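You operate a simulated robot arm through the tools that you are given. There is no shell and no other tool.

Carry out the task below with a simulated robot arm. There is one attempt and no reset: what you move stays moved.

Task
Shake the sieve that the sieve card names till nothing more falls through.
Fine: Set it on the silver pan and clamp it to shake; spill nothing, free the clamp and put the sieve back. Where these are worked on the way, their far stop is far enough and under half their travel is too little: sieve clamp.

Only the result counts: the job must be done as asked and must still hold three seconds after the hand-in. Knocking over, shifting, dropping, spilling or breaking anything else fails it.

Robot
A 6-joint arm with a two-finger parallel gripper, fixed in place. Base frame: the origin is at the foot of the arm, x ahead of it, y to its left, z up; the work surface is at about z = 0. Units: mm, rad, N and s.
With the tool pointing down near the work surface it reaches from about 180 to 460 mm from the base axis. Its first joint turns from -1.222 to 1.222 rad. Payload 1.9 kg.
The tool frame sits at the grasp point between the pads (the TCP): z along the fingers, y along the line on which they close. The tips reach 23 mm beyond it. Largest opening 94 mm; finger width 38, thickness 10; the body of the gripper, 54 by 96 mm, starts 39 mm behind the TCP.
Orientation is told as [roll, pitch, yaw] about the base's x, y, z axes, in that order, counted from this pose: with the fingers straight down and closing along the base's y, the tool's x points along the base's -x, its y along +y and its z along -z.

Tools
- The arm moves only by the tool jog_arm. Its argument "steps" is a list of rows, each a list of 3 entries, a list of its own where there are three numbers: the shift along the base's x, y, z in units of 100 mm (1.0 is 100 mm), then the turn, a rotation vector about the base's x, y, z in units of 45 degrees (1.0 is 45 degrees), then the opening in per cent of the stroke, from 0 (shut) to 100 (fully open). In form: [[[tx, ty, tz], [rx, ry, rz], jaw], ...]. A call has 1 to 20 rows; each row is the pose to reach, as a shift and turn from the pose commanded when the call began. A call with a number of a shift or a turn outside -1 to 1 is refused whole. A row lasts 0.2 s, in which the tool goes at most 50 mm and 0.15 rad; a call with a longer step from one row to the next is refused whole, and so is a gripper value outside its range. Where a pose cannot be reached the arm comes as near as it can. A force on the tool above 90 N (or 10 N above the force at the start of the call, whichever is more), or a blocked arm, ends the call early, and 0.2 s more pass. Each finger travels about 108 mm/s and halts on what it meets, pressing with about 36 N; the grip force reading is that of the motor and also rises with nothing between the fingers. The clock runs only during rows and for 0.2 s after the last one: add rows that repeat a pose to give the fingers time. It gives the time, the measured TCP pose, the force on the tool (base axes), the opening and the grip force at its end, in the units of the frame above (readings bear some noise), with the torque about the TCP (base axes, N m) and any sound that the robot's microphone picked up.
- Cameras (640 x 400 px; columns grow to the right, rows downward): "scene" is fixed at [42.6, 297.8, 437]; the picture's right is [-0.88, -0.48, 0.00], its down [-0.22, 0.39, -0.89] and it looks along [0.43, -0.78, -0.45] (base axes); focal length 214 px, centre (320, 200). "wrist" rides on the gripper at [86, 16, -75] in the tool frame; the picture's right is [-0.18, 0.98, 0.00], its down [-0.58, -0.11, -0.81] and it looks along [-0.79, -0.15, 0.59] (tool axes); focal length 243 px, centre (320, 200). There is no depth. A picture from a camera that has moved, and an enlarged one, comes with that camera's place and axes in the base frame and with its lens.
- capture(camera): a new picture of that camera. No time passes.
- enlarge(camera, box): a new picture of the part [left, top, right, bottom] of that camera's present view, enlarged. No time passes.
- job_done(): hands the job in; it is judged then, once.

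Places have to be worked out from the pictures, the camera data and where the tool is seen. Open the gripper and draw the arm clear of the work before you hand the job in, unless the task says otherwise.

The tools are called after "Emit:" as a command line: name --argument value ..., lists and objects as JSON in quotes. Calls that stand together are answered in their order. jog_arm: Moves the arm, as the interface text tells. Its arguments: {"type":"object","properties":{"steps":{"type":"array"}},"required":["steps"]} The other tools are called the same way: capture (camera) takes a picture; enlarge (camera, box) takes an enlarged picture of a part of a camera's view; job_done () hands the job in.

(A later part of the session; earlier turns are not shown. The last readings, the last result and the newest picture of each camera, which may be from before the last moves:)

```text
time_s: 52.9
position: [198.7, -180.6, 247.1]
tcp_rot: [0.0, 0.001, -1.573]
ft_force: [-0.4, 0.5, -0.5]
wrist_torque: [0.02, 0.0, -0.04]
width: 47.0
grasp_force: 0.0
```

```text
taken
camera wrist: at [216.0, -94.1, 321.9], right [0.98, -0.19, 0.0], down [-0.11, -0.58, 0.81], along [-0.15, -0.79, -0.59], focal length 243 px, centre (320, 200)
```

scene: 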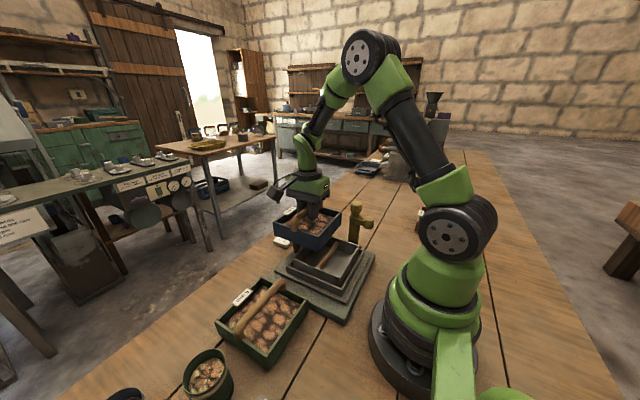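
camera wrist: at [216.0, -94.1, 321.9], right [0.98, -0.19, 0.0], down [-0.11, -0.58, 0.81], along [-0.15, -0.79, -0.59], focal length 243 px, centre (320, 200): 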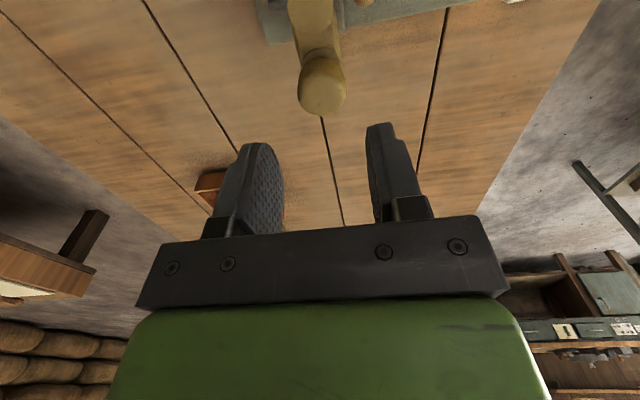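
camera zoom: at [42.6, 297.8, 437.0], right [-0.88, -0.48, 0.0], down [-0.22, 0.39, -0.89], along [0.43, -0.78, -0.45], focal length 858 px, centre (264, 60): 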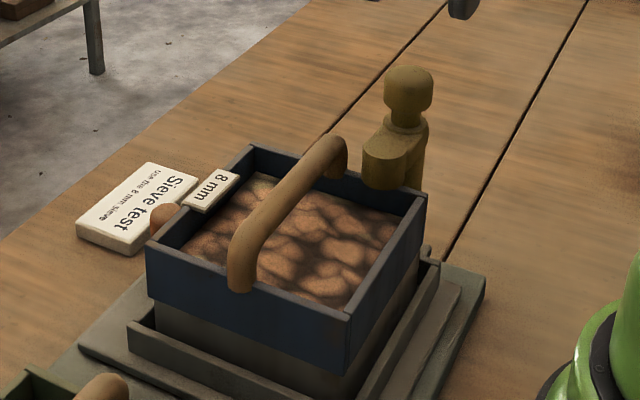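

The clamp holds over the rim. Next I go to the brown shaker knob; I want the gripper at yaw -180° so its camera stays away from the sieve handle. I move high while turning in two calls.

Emit:
jog_arm --steps '[[[0.15, 0.1, 0], [0, 0, -0.17], 50], [[0.3, 0.2, 0], [0, 0, -0.34], 50], [[0.45, 0.3, 0], [0, 0, -0.51], 50], [[0.6, 0.4, 0], [0, 0, -0.68], 50], [[0.75, 0.5, 0], [0, 0, -0.85], 50], [[0.9, 0.6, 0], [0, 0, -1.0], 50]]'

Emit:
jog_arm --steps '[[[0.1, 0.05, 0], [0, 0, -0.17], 50], [[0.2, 0.1, 0], [0, 0, -0.34], 50], [[0.3, 0.15, 0], [0, 0, -0.51], 50], [[0.4, 0.2, 0], [0, 0, -0.68], 50], [[0.47, 0.25, 0], [0, 0, -0.85], 50], [[0.47, 0.25, 0], [0, 0, -1.0], 50]]'

Emit:
capture --camera "wrist"

Emit:
capture --camera "scene"

```text
time_s: 54.3
position: [288.7, -121.4, 247.1]
tcp_rot: [0.003, 0.0, -2.358]
ft_force: [0.1, -0.5, 0.5]
wrist_torque: [0.02, -0.01, 0.0]
width: 47.0
grasp_force: 0.0
```

```text
time_s: 55.7
position: [337.2, -96.1, 249.6]
tcp_rot: [0.002, 0.001, 3.139]
ft_force: [0.7, -0.8, 1.2]
wrist_torque: [-0.04, 0.01, 0.02]
width: 47.0
grasp_force: 0.1
```

```text
taken
camera wrist: at [424.3, -113.1, 323.0], right [-0.19, -0.98, 0.0], down [-0.58, 0.11, 0.81], along [-0.79, 0.15, -0.59], focal length 243 px, centre (320, 200)
```

wrist: 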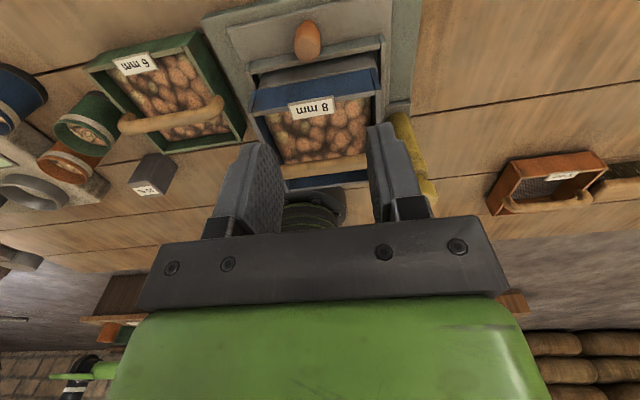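

```text
taken
```

scene: 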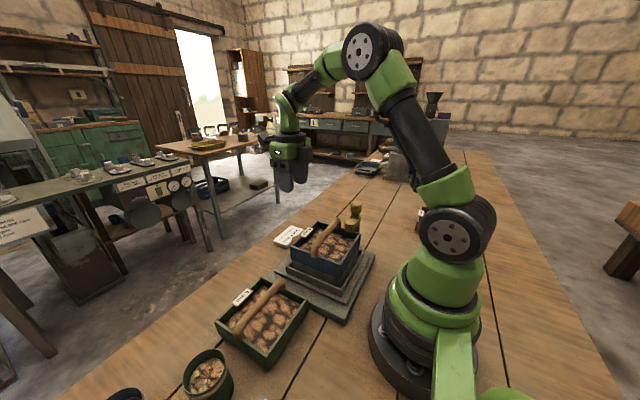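

Yaw 180° is reachable and gives a good view of the stand from the +x side. I enlarge it.

Emit:
enlarge --camera "wrist" --box '[190, 0, 430, 150]'

Emit:
enlarge --camera "wrist" --box '[260, 0, 356, 60]'

```text
2.67 times, centred on (310, 75) of wrist
camera zoom: at [424.3, -113.1, 323.0], right [-0.19, -0.98, 0.0], down [-0.58, 0.11, 0.81], along [-0.79, 0.15, -0.59], focal length 647 px, centre (347, 533)
```

zoom: 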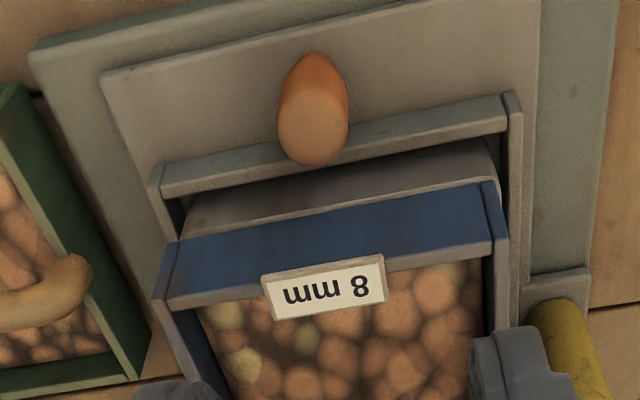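

```text
6.67 times, centred on (308, 30) of wrist
camera zoom: at [424.3, -113.1, 323.0], right [-0.19, -0.98, 0.0], down [-0.58, 0.11, 0.81], along [-0.79, 0.15, -0.59], focal length 1618 px, centre (400, 1333)
```

zoom: 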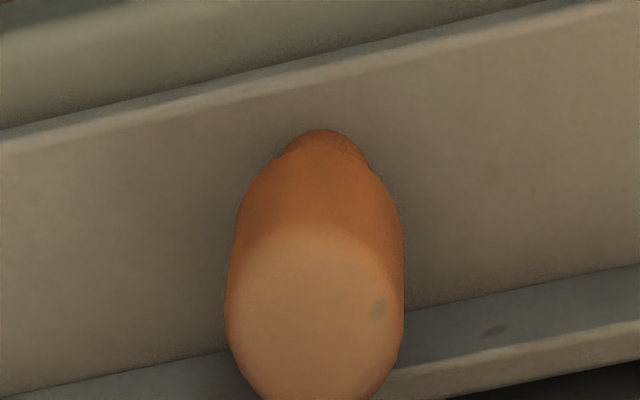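

The knob axis is near (335,-85), top z≈81, Ø≈24. I come down over it (pads closing along y), in two stages.

Emit:
jog_arm --steps '[[[0, 0.06, -0.3], [0, 0, 0], 50], [[0, 0.11, -0.65], [0, 0, 0], 50], [[0, 0.11, -1.0], [0, 0, 0], 50]]'

Emit:
capture --camera "wrist"

Emit:
enlarge --camera "scene" --box '[250, 170, 378, 280]'

```text
time_s: 56.5
position: [336.6, -84.8, 147.3]
tcp_rot: [0.002, 0.001, 3.139]
ft_force: [0.8, -0.1, -0.3]
wrist_torque: [-0.02, 0.01, 0.01]
width: 46.9
grasp_force: 0.1
```

```text
taken
camera wrist: at [424.6, -101.6, 221.2], right [-0.19, -0.98, 0.0], down [-0.58, 0.11, 0.81], along [-0.79, 0.15, -0.59], focal length 243 px, centre (320, 200)
```

wrist: 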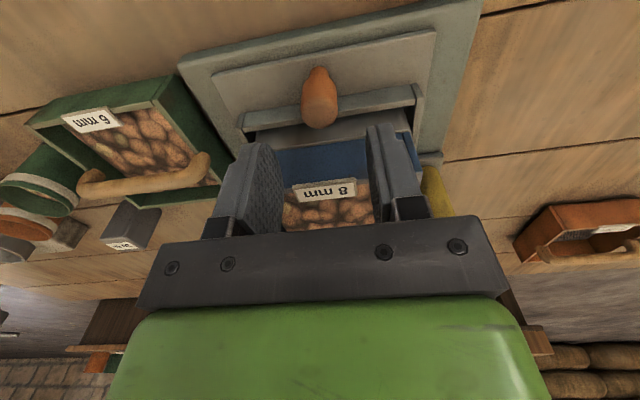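

```text
3.64 times, centred on (314, 225) of scene
camera zoom: at [42.6, 297.8, 437.0], right [-0.88, -0.48, 0.0], down [-0.22, 0.39, -0.89], along [0.43, -0.78, -0.45], focal length 780 px, centre (342, 109)
```

zoom: 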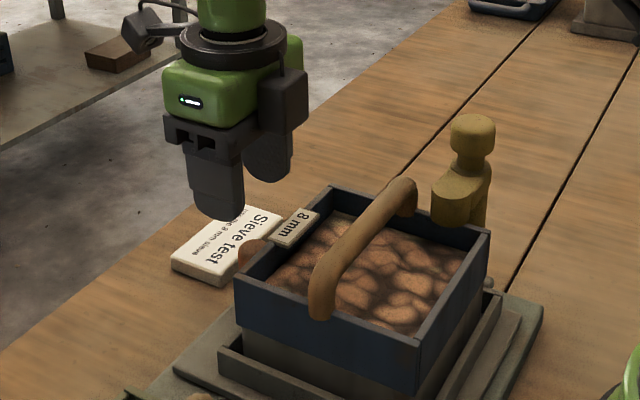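

Aligned in y. I descend to z≈70 around the knob and then close.

Emit:
jog_arm --steps '[[[0, 0, -0.3], [0, 0, 0], 50], [[0, 0, -0.55], [0, 0, 0], 50], [[0, 0, -0.7], [0, 0, 0], 50], [[0, 0, -0.77], [0, 0, 0], 50], [[0, 0, -0.77], [0, 0, 0], 50]]'

Emit:
capture --camera "wrist"

Emit:
enlarge --camera "scene" --box '[250, 190, 378, 290]'

```text
time_s: 57.7
position: [336.7, -84.8, 70.7]
tcp_rot: [0.002, 0.001, 3.14]
ft_force: [-0.2, -0.2, 0.1]
wrist_torque: [0.01, 0.02, 0.02]
width: 46.9
grasp_force: 0.1
```

```text
taken
camera wrist: at [423.9, -101.4, 144.3], right [-0.19, -0.98, 0.0], down [-0.58, 0.11, 0.81], along [-0.79, 0.15, -0.59], focal length 243 px, centre (320, 200)
```

wrist: 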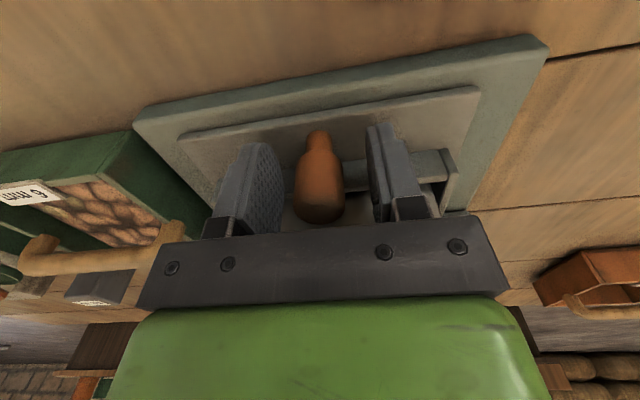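

```text
4.00 times, centred on (314, 240) of scene
camera zoom: at [42.6, 297.8, 437.0], right [-0.88, -0.48, 0.0], down [-0.22, 0.39, -0.89], along [0.43, -0.78, -0.45], focal length 858 px, centre (344, 40)
```

zoom: 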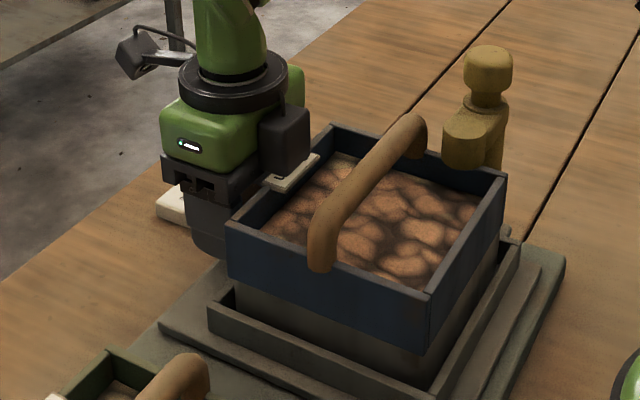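

Fingers straddle the knob without contact. I close on it.

Emit:
jog_arm --steps '[[[0, 0, 0], [0, 0, 0], 0], [[0, 0, 0], [0, 0, 0], 0], [[0, 0, 0], [0, 0, 0], 0]]'

Emit:
capture --camera "wrist"

```text
time_s: 58.5
position: [336.7, -86.3, 71.5]
tcp_rot: [0.0, 0.0, 3.14]
ft_force: [3.6, -1.2, -8.1]
wrist_torque: [0.73, -0.13, 0.04]
width: 24.7
grasp_force: 44.8
```

```text
taken
camera wrist: at [423.9, -101.4, 144.4], right [-0.19, -0.98, 0.0], down [-0.58, 0.11, 0.81], along [-0.79, 0.15, -0.59], focal length 243 px, centre (320, 200)
```

wrist: 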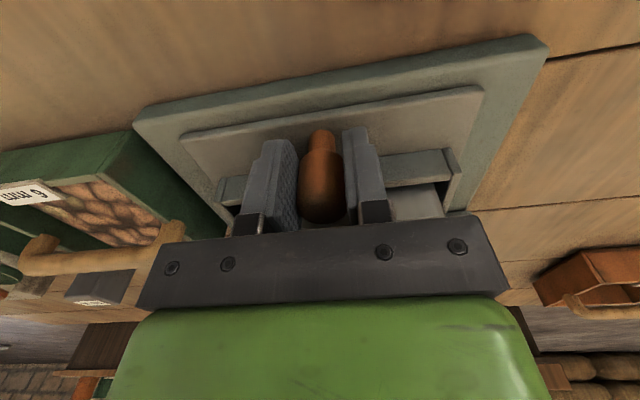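

Gripped (24.7 mm) and the plate moved slightly along y, so it slides that way. I try a small gentle stroke of ±10 mm along y.

Emit:
jog_arm --steps '[[[0, 0.04, 0], [0, 0, 0], 0], [[0, 0.09, 0], [0, 0, 0], 0], [[0, 0.12, 0], [0, 0, 0], 0], [[0, 0.09, 0], [0, 0, 0], 0], [[0, 0.03, 0], [0, 0, 0], 0], [[0, -0.03, 0], [0, 0, 0], 0], [[0, -0.09, 0], [0, 0, 0], 0], [[0, -0.12, 0], [0, 0, 0], 0]]'

Emit:
enlarge --camera "scene" --box '[250, 190, 378, 290]'

Emit:
capture --camera "wrist"

```text
time_s: 60.3
position: [336.7, -97.0, 70.5]
tcp_rot: [0.0, -0.001, 3.141]
ft_force: [8.1, 1.4, -34.6]
wrist_torque: [0.62, -0.36, -0.04]
width: 24.9
grasp_force: 45.3
```

```text
4.00 times, centred on (314, 240) of scene
camera zoom: at [42.7, 297.8, 437.0], right [-0.88, -0.48, 0.0], down [-0.22, 0.39, -0.89], along [0.43, -0.78, -0.45], focal length 858 px, centre (344, 40)
```

zoom: 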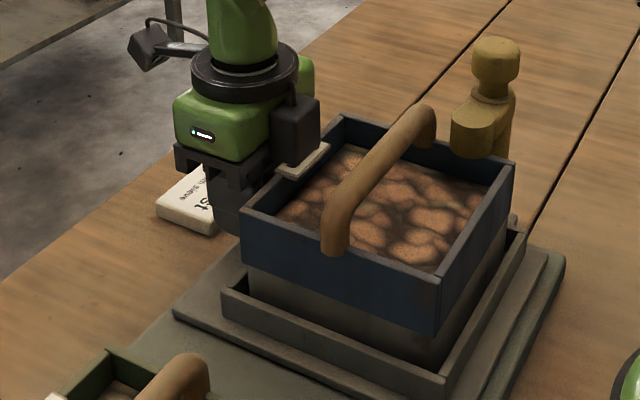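

```text
taken
camera wrist: at [423.8, -114.1, 144.9], right [-0.19, -0.98, 0.0], down [-0.58, 0.11, 0.81], along [-0.79, 0.15, -0.59], focal length 243 px, centre (320, 200)
```

wrist: 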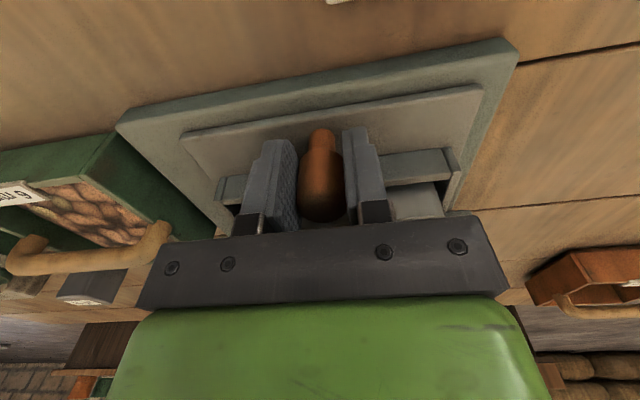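

Plate, pan, sieve and clamp move together along y; no sound yet. I shake with larger, brisker strokes (±18 mm), lowering a touch to relieve the vertical force.

Emit:
jog_arm --steps '[[[0, 0.06, -0.003], [0, 0, 0], 0], [[0, 0.18, -0.003], [0, 0, 0], 0], [[0, 0.28, -0.003], [0, 0, 0], 0], [[0, 0.18, -0.003], [0, 0, 0], 0], [[0, 0.06, -0.003], [0, 0, 0], 0], [[0, -0.04, -0.003], [0, 0, 0], 0], [[0, 0.06, -0.003], [0, 0, 0], 0], [[0, 0.18, -0.003], [0, 0, 0], 0], [[0, 0.28, -0.003], [0, 0, 0], 0], [[0, 0.18, -0.003], [0, 0, 0], 0], [[0, 0.06, -0.003], [0, 0, 0], 0], [[0, -0.04, -0.003], [0, 0, 0], 0], [[0, 0.06, -0.003], [0, 0, 0], 0], [[0, 0.12, -0.003], [0, 0, 0], 0]]'

Emit:
enlarge --camera "scene" --box '[250, 190, 378, 290]'

```text
time_s: 63.3
position: [335.6, -85.0, 70.5]
tcp_rot: [-0.001, 0.0, 3.139]
ft_force: [-12.5, -1.6, 24.1]
wrist_torque: [0.61, 0.84, -0.05]
width: 24.6
grasp_force: 44.9
```

```text
4.00 times, centred on (314, 240) of scene
camera zoom: at [42.6, 297.8, 437.0], right [-0.88, -0.48, 0.0], down [-0.22, 0.39, -0.89], along [0.43, -0.78, -0.45], focal length 858 px, centre (344, 40)
```

zoom: 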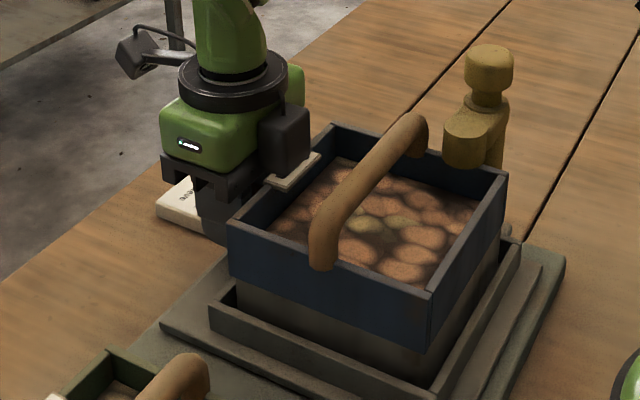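

The fill level in the sieve has dropped a bit and its look changed, so material is falling through. I record a close-up, then shake more.

Emit:
enlarge --camera "scene" --box '[296, 212, 384, 267]'

Emit:
jog_arm --steps '[[[0, 0.1, 0.002], [0, 0, 0], 0], [[0, 0.18, 0.002], [0, 0, 0], 0], [[0, 0.06, 0.002], [0, 0, 0], 0], [[0, -0.06, 0.002], [0, 0, 0], 0], [[0, -0.18, 0.002], [0, 0, 0], 0], [[0, -0.06, 0.002], [0, 0, 0], 0], [[0, 0.06, 0.002], [0, 0, 0], 0], [[0, 0.18, 0.002], [0, 0, 0], 0], [[0, 0.06, 0.002], [0, 0, 0], 0], [[0, -0.06, 0.002], [0, 0, 0], 0], [[0, -0.18, 0.002], [0, 0, 0], 0], [[0, -0.06, 0.002], [0, 0, 0], 0], [[0, 0.06, 0.002], [0, 0, 0], 0], [[0, 0.18, 0.002], [0, 0, 0], 0], [[0, 0.06, 0.002], [0, 0, 0], 0], [[0, -0.06, 0.002], [0, 0, 0], 0], [[0, -0.18, 0.002], [0, 0, 0], 0], [[0, -0.08, 0.002], [0, 0, 0], 0], [[0, 0, 0.002], [0, 0, 0], 0]]'

Emit:
enlarge --camera "scene" --box '[296, 212, 384, 267]'

```text
7.27 times, centred on (340, 240) of scene
camera zoom: at [42.6, 297.8, 437.0], right [-0.88, -0.48, 0.0], down [-0.22, 0.39, -0.89], along [0.43, -0.78, -0.45], focal length 1560 px, centre (174, -87)
```

zoom: 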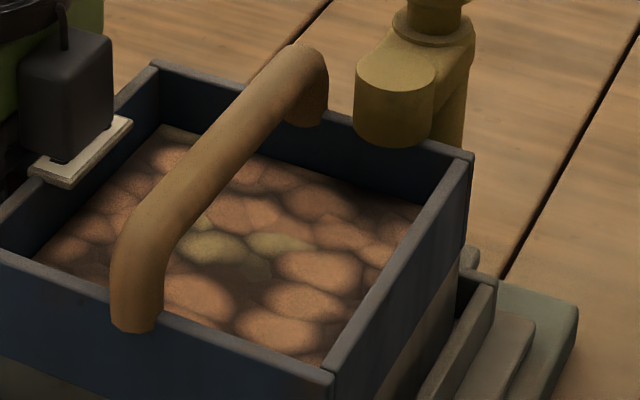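

```text
time_s: 67.3
position: [337.6, -84.8, 71.5]
tcp_rot: [0.0, -0.002, 3.138]
ft_force: [-20.4, -1.7, 16.0]
wrist_torque: [0.59, 1.07, 0.02]
width: 24.8
grasp_force: 44.9
```

```text
7.27 times, centred on (340, 240) of scene
camera zoom: at [42.6, 297.8, 437.0], right [-0.88, -0.48, 0.0], down [-0.22, 0.39, -0.89], along [0.43, -0.78, -0.45], focal length 1560 px, centre (174, -87)
```

zoom: 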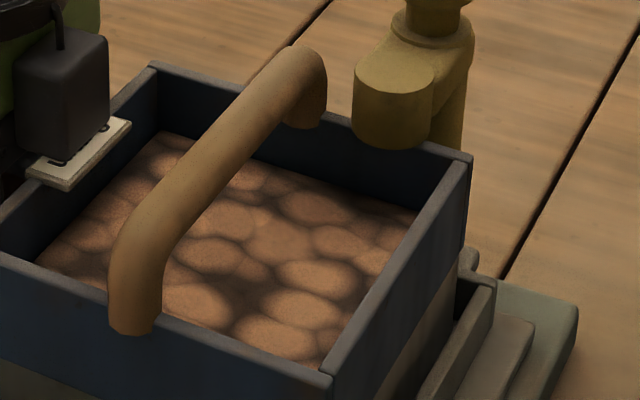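

The level drops further with each bout. I keep shaking at the same pace and compare again.

Emit:
jog_arm --steps '[[[-0.002, 0.1, 0.001], [0, 0, 0], 0], [[-0.002, 0.18, 0.001], [0, 0, 0], 0], [[-0.002, 0.06, 0.001], [0, 0, 0], 0], [[-0.002, -0.06, 0.001], [0, 0, 0], 0], [[-0.002, -0.18, 0.001], [0, 0, 0], 0], [[-0.002, -0.06, 0.001], [0, 0, 0], 0], [[-0.002, 0.06, 0.001], [0, 0, 0], 0], [[-0.002, 0.18, 0.001], [0, 0, 0], 0], [[-0.002, 0.06, 0.001], [0, 0, 0], 0], [[-0.002, -0.06, 0.001], [0, 0, 0], 0], [[-0.002, -0.18, 0.001], [0, 0, 0], 0], [[-0.002, -0.06, 0.001], [0, 0, 0], 0], [[-0.002, 0.06, 0.001], [0, 0, 0], 0], [[-0.002, 0.18, 0.001], [0, 0, 0], 0], [[-0.002, 0.06, 0.001], [0, 0, 0], 0], [[-0.002, -0.06, 0.001], [0, 0, 0], 0], [[-0.002, -0.18, 0.001], [0, 0, 0], 0], [[-0.002, -0.08, 0.001], [0, 0, 0], 0], [[-0.002, 0, 0.001], [0, 0, 0], 0]]'

Emit:
enlarge --camera "scene" --box '[296, 212, 384, 267]'

```text
time_s: 71.3
position: [336.9, -84.5, 70.9]
tcp_rot: [0.0, -0.001, 3.139]
ft_force: [-8.7, -1.0, 16.5]
wrist_torque: [0.59, -0.78, -0.03]
width: 24.9
grasp_force: 44.4
```

```text
7.27 times, centred on (340, 240) of scene
camera zoom: at [42.6, 297.8, 437.0], right [-0.88, -0.48, 0.0], down [-0.22, 0.39, -0.89], along [0.43, -0.78, -0.45], focal length 1560 px, centre (174, -87)
```

zoom: 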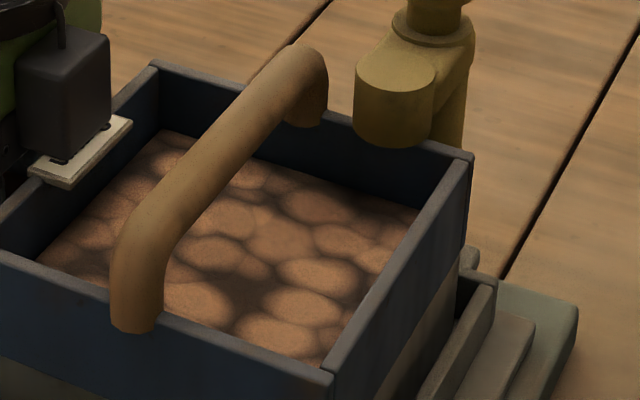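

The fill now looks identical to the picture before this bout, so nothing more seems to fall. I add one more bout to be certain, ending at the original rest position.

Emit:
jog_arm --steps '[[[-0.001, 0.1, 0.001], [0, 0, 0], 0], [[-0.001, 0.18, 0.001], [0, 0, 0], 0], [[-0.001, 0.06, 0.001], [0, 0, 0], 0], [[-0.001, -0.06, 0.001], [0, 0, 0], 0], [[-0.001, -0.18, 0.001], [0, 0, 0], 0], [[-0.001, -0.06, 0.001], [0, 0, 0], 0], [[-0.001, 0.06, 0.001], [0, 0, 0], 0], [[-0.001, 0.18, 0.001], [0, 0, 0], 0], [[-0.001, 0.06, 0.001], [0, 0, 0], 0], [[-0.001, -0.06, 0.001], [0, 0, 0], 0], [[-0.001, -0.18, 0.001], [0, 0, 0], 0], [[-0.001, -0.06, 0.001], [0, 0, 0], 0], [[-0.001, 0.06, 0.001], [0, 0, 0], 0], [[-0.001, 0.18, 0.001], [0, 0, 0], 0], [[-0.001, 0.06, 0.001], [0, 0, 0], 0], [[-0.001, -0.06, 0.001], [0, 0, 0], 0], [[-0.001, -0.18, 0.001], [0, 0, 0], 0], [[-0.001, -0.08, 0.001], [0, 0, 0], 0], [[-0.001, 0, 0.001], [0, 0, 0], 0]]'

Emit:
enlarge --camera "scene" --box '[296, 212, 384, 267]'

Emit:
enlarge --camera "scene" --box '[250, 200, 410, 300]'

```text
time_s: 75.3
position: [336.5, -83.9, 71.6]
tcp_rot: [0.001, -0.003, 3.137]
ft_force: [-14.9, -0.9, 27.4]
wrist_torque: [0.5, -0.36, 0.01]
width: 25.0
grasp_force: 44.7
```

```text
7.27 times, centred on (340, 240) of scene
camera zoom: at [42.5, 297.8, 437.0], right [-0.88, -0.48, 0.0], down [-0.22, 0.39, -0.89], along [0.43, -0.78, -0.45], focal length 1560 px, centre (174, -87)
```

zoom: 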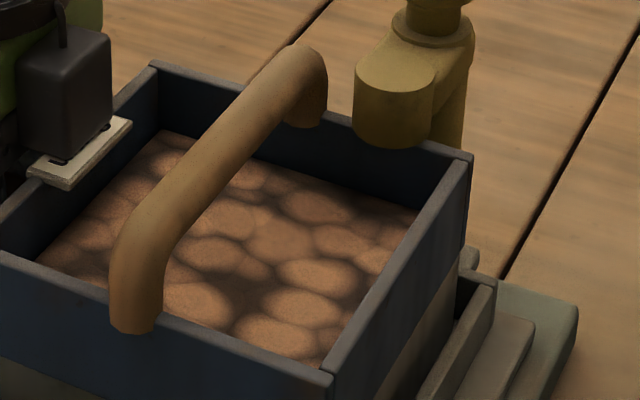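

```text
4.00 times, centred on (330, 250) of scene
camera zoom: at [42.5, 297.8, 437.0], right [-0.88, -0.48, 0.0], down [-0.22, 0.39, -0.89], along [0.43, -0.78, -0.45], focal length 858 px, centre (280, 0)
```

zoom: 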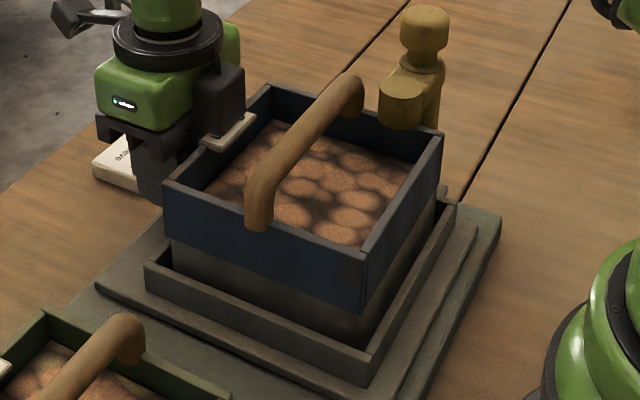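

Unchanged again. As insurance I do one last, slightly faster bout and compare a final time.

Emit:
jog_arm --steps '[[[0.001, 0.1, 0.002], [0, 0, 0], 0], [[0.001, 0.2, 0.002], [0, 0, 0], 0], [[0.001, 0.05, 0.002], [0, 0, 0], 0], [[0.001, -0.1, 0.002], [0, 0, 0], 0], [[0.001, -0.2, 0.002], [0, 0, 0], 0], [[0.001, -0.05, 0.002], [0, 0, 0], 0], [[0.001, 0.1, 0.002], [0, 0, 0], 0], [[0.001, 0.2, 0.002], [0, 0, 0], 0], [[0.001, 0.05, 0.002], [0, 0, 0], 0], [[0.001, -0.1, 0.002], [0, 0, 0], 0], [[0.001, -0.2, 0.002], [0, 0, 0], 0], [[0.001, -0.05, 0.002], [0, 0, 0], 0], [[0.001, 0.1, 0.002], [0, 0, 0], 0], [[0.001, 0.2, 0.002], [0, 0, 0], 0], [[0.001, 0.05, 0.002], [0, 0, 0], 0], [[0.001, -0.1, 0.002], [0, 0, 0], 0], [[0.001, -0.18, 0.002], [0, 0, 0], 0], [[0.001, -0.08, 0.002], [0, 0, 0], 0], [[0.001, 0, 0.002], [0, 0, 0], 0], [[0.001, 0, 0.002], [0, 0, 0], 0]]'

Emit:
enlarge --camera "scene" --box '[296, 212, 384, 267]'

Emit:
capture --camera "wrist"

```text
time_s: 79.5
position: [335.9, -84.5, 72.3]
tcp_rot: [0.002, 0.002, 3.139]
ft_force: [12.2, -0.4, -17.6]
wrist_torque: [0.68, -1.09, -0.02]
width: 24.6
grasp_force: 45.1
```

```text
7.27 times, centred on (340, 240) of scene
camera zoom: at [42.6, 297.8, 437.0], right [-0.88, -0.48, 0.0], down [-0.22, 0.39, -0.89], along [0.43, -0.78, -0.45], focal length 1560 px, centre (174, -87)
```

zoom: 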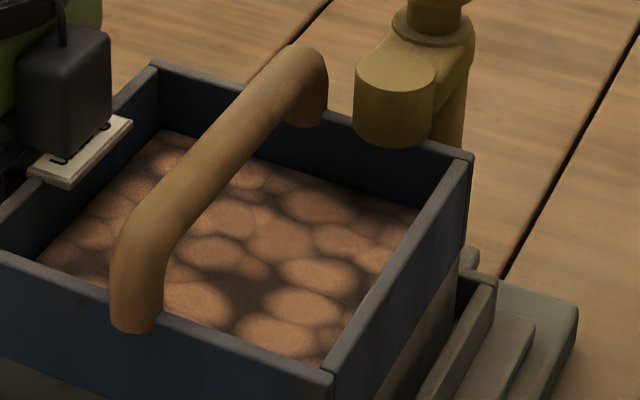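

```text
taken
camera wrist: at [424.2, -100.8, 146.7], right [-0.19, -0.98, 0.0], down [-0.58, 0.11, 0.81], along [-0.79, 0.15, -0.59], focal length 243 px, centre (320, 200)
```

wrist: 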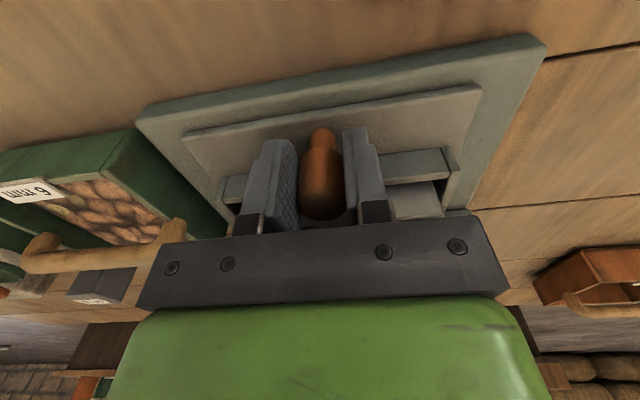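

Nothing changes any more: the sieving is complete. I open the fingers and rise straight up off the knob.

Emit:
jog_arm --steps '[[[0, 0, 0], [0, 0, 0], 30], [[0, 0, 0], [0, 0, 0], 50], [[0, 0, 0], [0, 0, 0], 50], [[0, 0, 0.2], [0, 0, 0], 50], [[0, 0, 0.5], [0, 0, 0], 50], [[0, 0, 0.9], [0, 0, 0], 50]]'

Emit:
jog_arm --steps '[[[0, 0, 0.3], [0, 0, 0], 50], [[0, 0, 0.6], [0, 0, 0], 50], [[0, 0, 0.85], [0, 0, 0], 50]]'

Emit:
capture --camera "wrist"

Emit:
enlarge --camera "wrist" --box '[190, 0, 430, 150]'

```text
time_s: 80.9
position: [338.3, -84.4, 162.0]
tcp_rot: [0.0, 0.0, 3.138]
ft_force: [0.2, -0.1, 0.3]
wrist_torque: [0.0, 0.01, 0.02]
width: 47.1
grasp_force: 0.0
```

```text
time_s: 81.7
position: [337.5, -84.1, 246.6]
tcp_rot: [0.0, 0.0, 3.14]
ft_force: [0.3, 0.0, 0.4]
wrist_torque: [0.01, 0.01, -0.02]
width: 46.8
grasp_force: 0.0
```

```text
taken
camera wrist: at [425.0, -100.9, 321.1], right [-0.19, -0.98, 0.0], down [-0.58, 0.11, 0.81], along [-0.79, 0.15, -0.59], focal length 243 px, centre (320, 200)
```

wrist: 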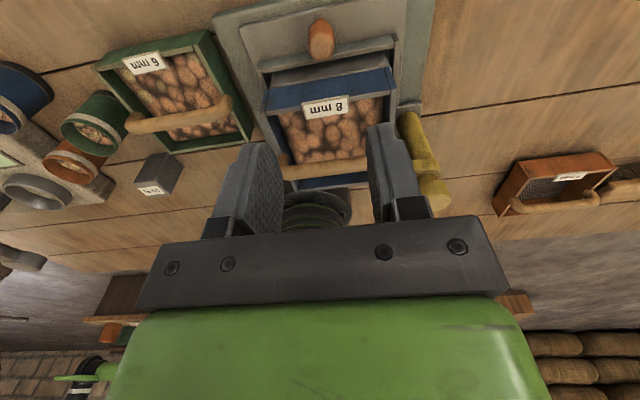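

```text
2.67 times, centred on (310, 75) of wrist
camera zoom: at [425.0, -100.9, 321.1], right [-0.19, -0.98, 0.0], down [-0.58, 0.11, 0.81], along [-0.79, 0.15, -0.59], focal length 647 px, centre (347, 533)
```

zoom: 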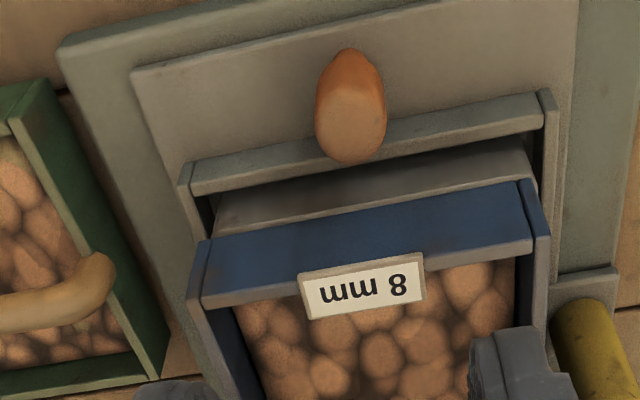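

All is clean around the stand. I go back above the clamp knob, turning to yaw -90°.

Emit:
jog_arm --steps '[[[-0.1, -0.08, 0], [0, 0, 0.17], 55], [[-0.23, -0.16, 0], [0, 0, 0.34], 55], [[-0.35, -0.25, 0], [0, 0, 0.51], 55], [[-0.48, -0.34, 0], [0, 0, 0.68], 55], [[-0.6, -0.43, 0], [0, 0, 0.85], 55], [[-0.7, -0.5, 0], [0, 0, 1.0], 55]]'

Emit:
jog_arm --steps '[[[-0.1, -0.08, 0], [0, 0, 0.17], 55], [[-0.23, -0.16, 0], [0, 0, 0.34], 55], [[-0.35, -0.25, 0], [0, 0, 0.51], 55], [[-0.48, -0.34, 0], [0, 0, 0.68], 55], [[-0.6, -0.43, 0], [0, 0, 0.85], 55], [[-0.67, -0.47, 0], [0, 0, 0.97], 55]]'

Emit:
capture --camera "wrist"

Emit:
enlarge --camera "wrist" --box '[240, 0, 400, 120]'

```text
time_s: 83.1
position: [265.0, -134.0, 246.6]
tcp_rot: [0.001, 0.001, -2.357]
ft_force: [-0.1, 0.0, 0.1]
wrist_torque: [0.03, -0.01, -0.01]
width: 51.8
grasp_force: 0.0
```

```text
time_s: 84.5
position: [200.7, -181.1, 246.6]
tcp_rot: [0.002, -0.001, -1.592]
ft_force: [-0.2, 0.4, 0.6]
wrist_torque: [0.0, 0.02, 0.01]
width: 51.7
grasp_force: 0.1
```

```text
taken
camera wrist: at [219.3, -94.9, 321.2], right [0.98, -0.21, 0.0], down [-0.12, -0.58, 0.81], along [-0.17, -0.79, -0.59], focal length 243 px, centre (320, 200)
```

wrist: 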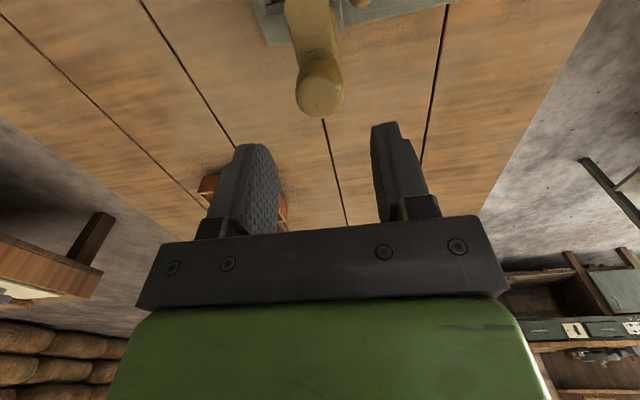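

```text
3.33 times, centred on (320, 60) of wrist
camera zoom: at [219.3, -94.9, 321.2], right [0.98, -0.21, 0.0], down [-0.12, -0.58, 0.81], along [-0.17, -0.79, -0.59], focal length 809 px, centre (320, 667)
```

zoom: 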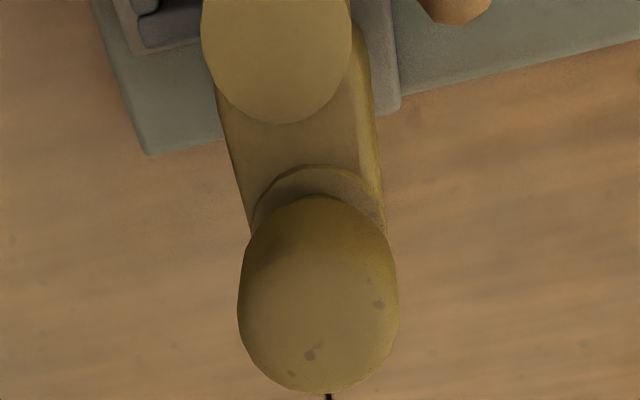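

The knob is at about (201,-180). I descend and grip it again.

Emit:
jog_arm --steps '[[[0, 0.01, -0.2], [0, 0, 0], 55], [[0, 0.01, -0.45], [0, 0, 0], 55], [[0, 0.01, -0.65], [0, 0, 0], 55], [[0, 0.01, -0.76], [0, 0, 0], 55], [[0, 0.01, -0.785], [0, 0, 0], 55], [[0, 0.01, -0.785], [0, 0, 0], 55]]'

Emit:
capture --camera "wrist"

Emit:
enlarge --camera "scene" --box '[320, 170, 416, 240]'

```text
time_s: 85.9
position: [199.1, -180.7, 168.2]
tcp_rot: [0.002, -0.001, -1.597]
ft_force: [-0.6, 0.5, 0.2]
wrist_torque: [0.03, -0.02, -0.01]
width: 51.8
grasp_force: 0.2
```

```text
taken
camera wrist: at [218.8, -94.3, 242.3], right [0.98, -0.21, 0.0], down [-0.12, -0.58, 0.81], along [-0.17, -0.79, -0.59], focal length 243 px, centre (320, 200)
```

wrist: 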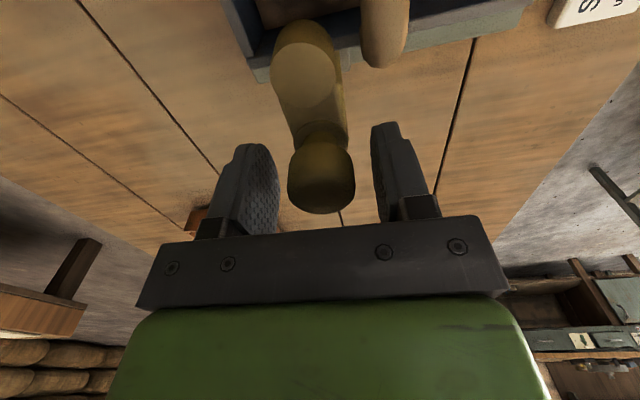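

```text
5.71 times, centred on (368, 205) of scene
camera zoom: at [42.6, 297.8, 437.0], right [-0.88, -0.48, 0.0], down [-0.22, 0.39, -0.89], along [0.43, -0.78, -0.45], focal length 1226 px, centre (46, 171)
```

zoom: 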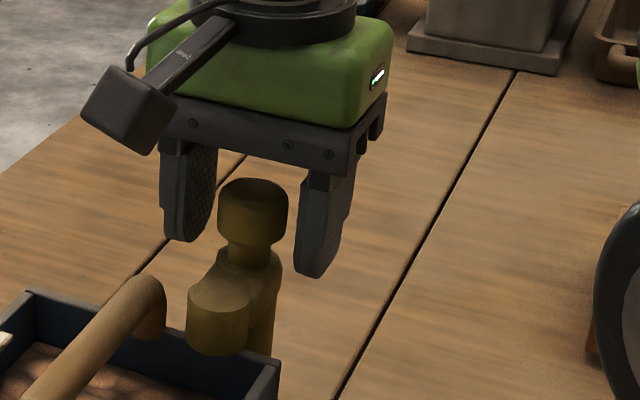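

Aligned like before. I close on the knob and start turning it back (+ yaw).

Emit:
jog_arm --steps '[[[0, 0, 0], [0, 0, 0], 0], [[0, 0, 0], [0, 0, 0], 0], [[0, 0, 0], [0, 0, 0], 0], [[0, 0, 0], [0, 0, 0.12], 0], [[0, 0, 0], [0, 0, 0.25], 0]]'

Emit:
enlarge --camera "scene" --box '[320, 170, 416, 240]'

```text
time_s: 87.1
position: [200.0, -179.9, 168.2]
tcp_rot: [0.003, 0.001, -1.396]
ft_force: [25.0, -1.2, -28.8]
wrist_torque: [-0.65, 0.33, -0.01]
width: 31.6
grasp_force: 45.5
```

```text
5.71 times, centred on (368, 205) of scene
camera zoom: at [42.7, 297.8, 437.0], right [-0.88, -0.48, 0.0], down [-0.22, 0.39, -0.89], along [0.43, -0.78, -0.45], focal length 1226 px, centre (46, 171)
```

zoom: 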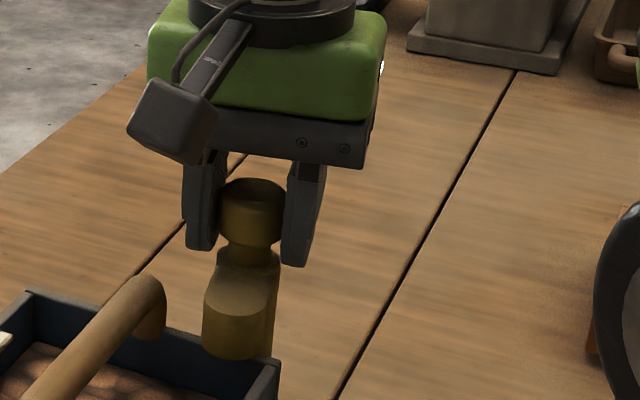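

The clamp arm follows back. I continue turning with small force relief.

Emit:
jog_arm --steps '[[[0.003, 0, -0.003], [0, 0, 0.13], 0], [[0.003, 0, -0.003], [0, 0, 0.26], 0], [[0.003, 0, -0.003], [0, 0, 0.4], 0]]'

Emit:
jog_arm --steps '[[[0, 0, 0], [0, 0, 0.13], 0], [[0, 0, 0], [0, 0, 0.26], 0], [[0, 0, 0], [0, 0, 0.4], 0]]'

Emit:
enlarge --camera "scene" --box '[320, 170, 416, 240]'

```text
time_s: 87.9
position: [199.9, -181.1, 167.6]
tcp_rot: [0.0, 0.0, -1.083]
ft_force: [16.4, 0.3, -16.0]
wrist_torque: [-0.48, -0.06, 0.02]
width: 31.6
grasp_force: 45.0
```

```text
time_s: 88.7
position: [199.4, -181.6, 168.8]
tcp_rot: [0.0, 0.003, -0.769]
ft_force: [-13.3, 0.7, 8.1]
wrist_torque: [-1.08, -0.54, 0.0]
width: 31.7
grasp_force: 44.7
```

```text
5.71 times, centred on (368, 205) of scene
camera zoom: at [42.6, 297.9, 437.0], right [-0.88, -0.48, 0.0], down [-0.22, 0.39, -0.89], along [0.43, -0.78, -0.45], focal length 1226 px, centre (46, 171)
```

zoom: 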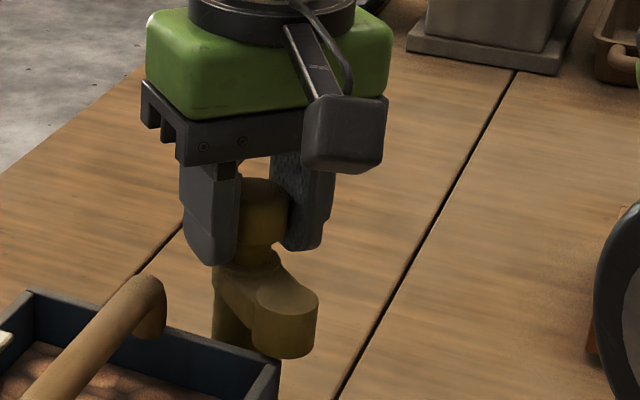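

The arm is half-way back and clear of the rim. I go on until it meets its open stop near yaw 0.

Emit:
jog_arm --steps '[[[-0.002, 0, 0], [0, 0, 0.13], 0], [[-0.002, 0, 0], [0, 0, 0.26], 0], [[-0.002, 0, 0], [0, 0, 0.4], 0], [[-0.002, 0, 0], [0, 0, 0.5], 0]]'

Emit:
jog_arm --steps '[[[0, 0, 0], [0, 0, 0.13], 0], [[0, 0, 0], [0, 0, 0.26], 0], [[0, 0, 0], [0, 0, 0.38], 0], [[0, 0, 0], [0, 0, 0.46], 0]]'

Emit:
enlarge --camera "scene" --box '[320, 170, 416, 240]'

Emit:
capture --camera "wrist"

```text
time_s: 89.7
position: [198.8, -182.3, 168.6]
tcp_rot: [0.002, 0.0, -0.377]
ft_force: [-12.9, 2.0, 15.0]
wrist_torque: [-0.09, 0.43, 0.0]
width: 31.7
grasp_force: 45.6
```

```text
time_s: 90.7
position: [199.7, -181.3, 168.8]
tcp_rot: [0.0, -0.001, -0.019]
ft_force: [-6.1, -1.7, 12.9]
wrist_torque: [-0.35, -0.38, -0.49]
width: 31.6
grasp_force: 45.2
```

```text
5.71 times, centred on (368, 205) of scene
camera zoom: at [42.6, 297.9, 437.0], right [-0.88, -0.48, 0.0], down [-0.22, 0.39, -0.89], along [0.43, -0.78, -0.45], focal length 1226 px, centre (46, 171)
```

zoom: 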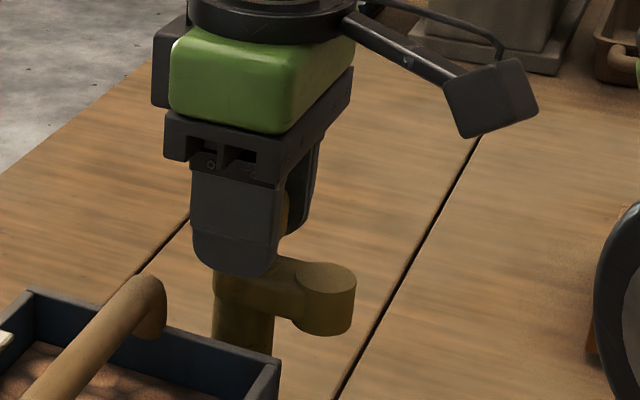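

```text
taken
camera wrist: at [114.7, -163.5, 242.3], right [0.2, 0.98, 0.0], down [0.58, -0.12, 0.81], along [0.79, -0.16, -0.59], focal length 243 px, centre (320, 200)
```

wrist: 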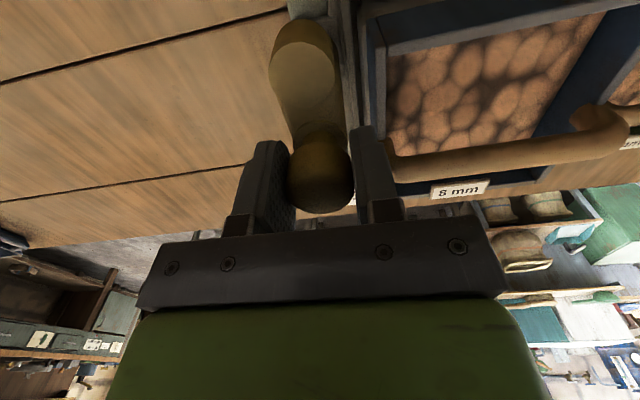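

The clamp is back at its open stop (torque -0.49, arm along -x as at the start). I open and rise.

Emit:
jog_arm --steps '[[[0, 0, 0], [0, 0, 0], 30], [[0, 0, 0], [0, 0, 0], 50], [[0, 0, 0], [0, 0, 0], 50], [[0, 0, 0.2], [0, 0, 0], 50], [[0, 0, 0.5], [0, 0, 0], 50], [[0, 0, 0.75], [0, 0, 0], 50]]'

Emit:
jog_arm --steps '[[[0.05, 0.1, 0], [0, 0, -0.17], 55], [[0.1, 0.25, 0], [0, 0, -0.34], 55], [[0.15, 0.4, 0], [0, 0, -0.51], 55], [[0.2, 0.55, 0], [0, 0, -0.68], 55], [[0.25, 0.7, 0], [0, 0, -0.85], 55], [[0.3, 0.8, 0], [0, 0, -1.0], 55]]'

Emit:
jog_arm --steps '[[[0.02, 0.1, 0], [0, 0, -0.17], 55], [[0.04, 0.19, 0], [0, 0, -0.34], 55], [[0.04, 0.19, 0], [0, 0, -0.51], 55], [[0.04, 0.19, 0], [0, 0, -0.68], 55], [[0.04, 0.19, 0], [0, 0, -0.85], 55], [[0.04, 0.19, 0], [0, 0, -0.97], 55]]'

Emit:
capture --camera "wrist"

Emit:
enlarge --camera "scene" --box '[270, 170, 398, 280]'

```text
time_s: 92.1
position: [198.2, -181.1, 243.3]
tcp_rot: [0.001, 0.001, -0.017]
ft_force: [-0.1, 0.4, -0.5]
wrist_torque: [-0.04, 0.01, -0.01]
width: 47.1
grasp_force: 0.0
```

```text
time_s: 93.5
position: [229.8, -99.2, 242.6]
tcp_rot: [0.002, 0.0, -0.804]
ft_force: [1.2, -0.1, -0.5]
wrist_torque: [0.0, 0.0, -0.01]
width: 51.7
grasp_force: 0.0
```

```text
time_s: 94.9
position: [232.6, -81.8, 242.4]
tcp_rot: [0.0, 0.0, -1.568]
ft_force: [1.3, 0.1, -0.1]
wrist_torque: [-0.01, 0.02, 0.0]
width: 51.9
grasp_force: 0.1
```

```text
taken
camera wrist: at [250.4, 4.7, 316.7], right [0.98, -0.18, 0.0], down [-0.11, -0.58, 0.81], along [-0.14, -0.79, -0.59], focal length 243 px, centre (320, 200)
```

wrist: 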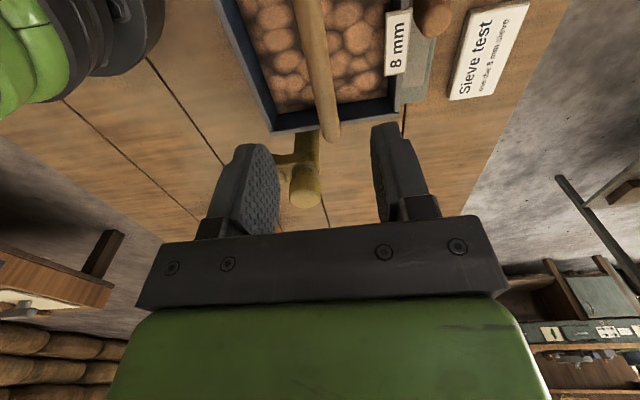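

```text
3.64 times, centred on (334, 225) of scene
camera zoom: at [42.6, 297.8, 437.0], right [-0.88, -0.48, 0.0], down [-0.22, 0.39, -0.89], along [0.43, -0.78, -0.45], focal length 780 px, centre (269, 109)
```

zoom: 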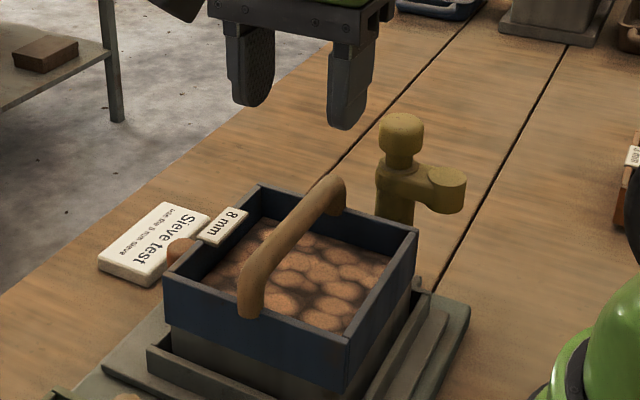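

Clamp is open and out of the way. I descend around the sieve handle (bar axis ≈ z 137) to TCP z≈133 and check.

Emit:
jog_arm --steps '[[[0, -0.01, -0.3], [0, 0, 0], 55], [[0, -0.01, -0.6], [0, 0, 0], 55], [[0, -0.01, -0.85], [0, 0, 0], 55], [[0, -0.01, -1.0], [0, 0, 0], 55]]'

Emit:
jog_arm --steps '[[[0, 0, -0.05], [0, 0, 0], 55], [[0, 0, -0.09], [0, 0, 0], 55], [[0, 0, -0.09], [0, 0, 0], 55]]'

Emit:
capture --camera "wrist"

Emit:
enlarge --camera "scene" --box '[270, 200, 398, 280]'

```text
time_s: 95.9
position: [234.1, -82.0, 141.7]
tcp_rot: [0.0, -0.002, -1.566]
ft_force: [0.4, -0.6, 0.5]
wrist_torque: [0.0, 0.01, -0.02]
width: 51.7
grasp_force: 0.0
```

```text
time_s: 96.7
position: [233.5, -82.0, 132.7]
tcp_rot: [0.001, 0.001, -1.565]
ft_force: [-0.4, -0.2, 0.9]
wrist_torque: [0.02, 0.02, 0.02]
width: 51.5
grasp_force: 0.1
```

```text
taken
camera wrist: at [249.9, 4.5, 207.3], right [0.98, -0.18, 0.0], down [-0.11, -0.58, 0.81], along [-0.14, -0.79, -0.59], focal length 243 px, centre (320, 200)
```

wrist: 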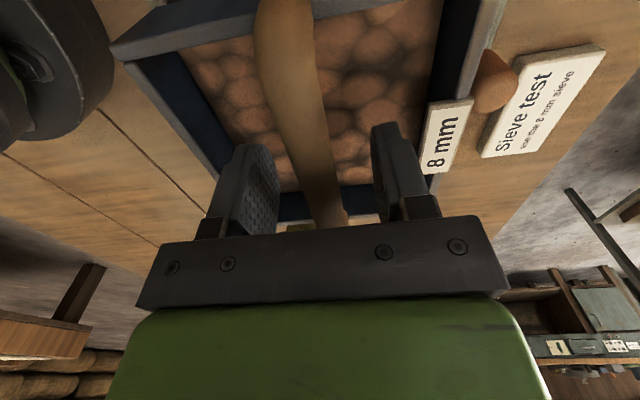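

```text
5.00 times, centred on (334, 240) of scene
camera zoom: at [42.6, 297.8, 437.0], right [-0.88, -0.48, 0.0], down [-0.22, 0.39, -0.89], along [0.43, -0.78, -0.45], focal length 1072 px, centre (250, 0)
```

zoom: 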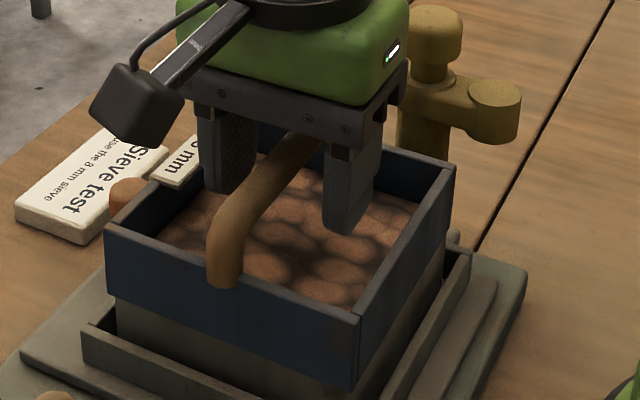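

Same geometry as at release. I close firmly, hold, and lift the first few mm very slowly.

Emit:
jog_arm --steps '[[[0, 0, 0], [0, 0, 0], 0], [[0, 0, 0], [0, 0, 0], 0], [[0, 0, 0], [0, 0, 0], 0], [[0, 0, 0], [0, 0, 0], 0], [[0, 0, 0.02], [0, 0, 0], 0], [[0, 0, 0.04], [0, 0, 0], 0], [[0, 0, 0.06], [0, 0, 0], 0], [[0, 0, 0.06], [0, 0, 0], 0]]'

Emit:
enlarge --camera "scene" --box '[270, 200, 398, 280]'

Emit:
capture --camera "wrist"

```text
time_s: 98.5
position: [232.4, -82.3, 139.2]
tcp_rot: [0.002, -0.001, -1.565]
ft_force: [0.8, -0.6, -2.4]
wrist_torque: [-0.01, 0.02, 0.01]
width: 16.0
grasp_force: 36.4
```

```text
5.00 times, centred on (334, 240) of scene
camera zoom: at [42.6, 297.8, 437.0], right [-0.88, -0.48, 0.0], down [-0.22, 0.39, -0.89], along [0.43, -0.78, -0.45], focal length 1072 px, centre (250, 0)
```

zoom: 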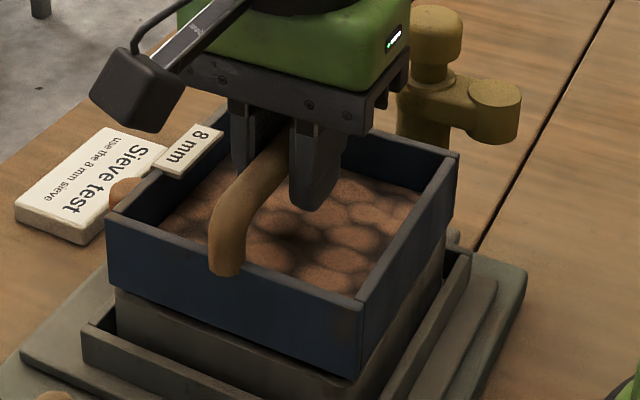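

```text
taken
camera wrist: at [249.8, 3.8, 214.0], right [0.98, -0.18, 0.0], down [-0.11, -0.58, 0.81], along [-0.14, -0.79, -0.59], focal length 243 px, centre (320, 200)
```

wrist: 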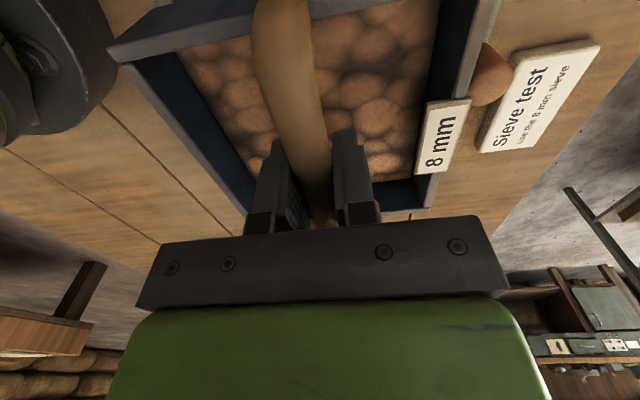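

The sieve lifts cleanly and weighs less now (≈2.4 N), so fines have gone into the pan. I continue lifting slowly.

Emit:
jog_arm --steps '[[[0, 0, 0.02], [0, 0, 0], 0], [[0, 0, 0.05], [0, 0, 0], 0], [[0, 0, 0.08], [0, 0, 0], 0], [[0, 0, 0.12], [0, 0, 0], 0], [[0, 0, 0.16], [0, 0, 0], 0], [[0, 0, 0.2], [0, 0, 0], 0], [[0, 0, 0.24], [0, 0, 0], 0], [[0, 0, 0.28], [0, 0, 0], 0], [[0, 0, 0.32], [0, 0, 0], 0], [[0, 0, 0.35], [0, 0, 0], 0], [[0, 0, 0.37], [0, 0, 0], 0], [[0, 0, 0.37], [0, 0, 0], 0]]'

Emit:
enlarge --camera "scene" --box '[270, 190, 398, 290]'

```text
time_s: 101.1
position: [233.4, -82.1, 176.2]
tcp_rot: [0.002, 0.0, -1.563]
ft_force: [0.8, 0.7, -2.5]
wrist_torque: [0.0, 0.02, -0.04]
width: 15.8
grasp_force: 36.2
```

```text
4.00 times, centred on (334, 240) of scene
camera zoom: at [42.6, 297.8, 437.0], right [-0.88, -0.48, 0.0], down [-0.22, 0.39, -0.89], along [0.43, -0.78, -0.45], focal length 858 px, centre (264, 40)
```

zoom: 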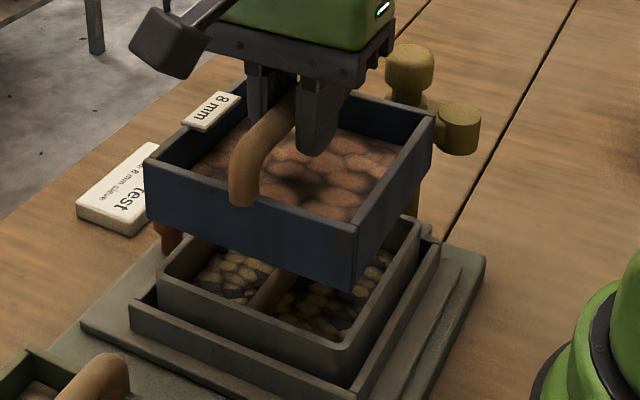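

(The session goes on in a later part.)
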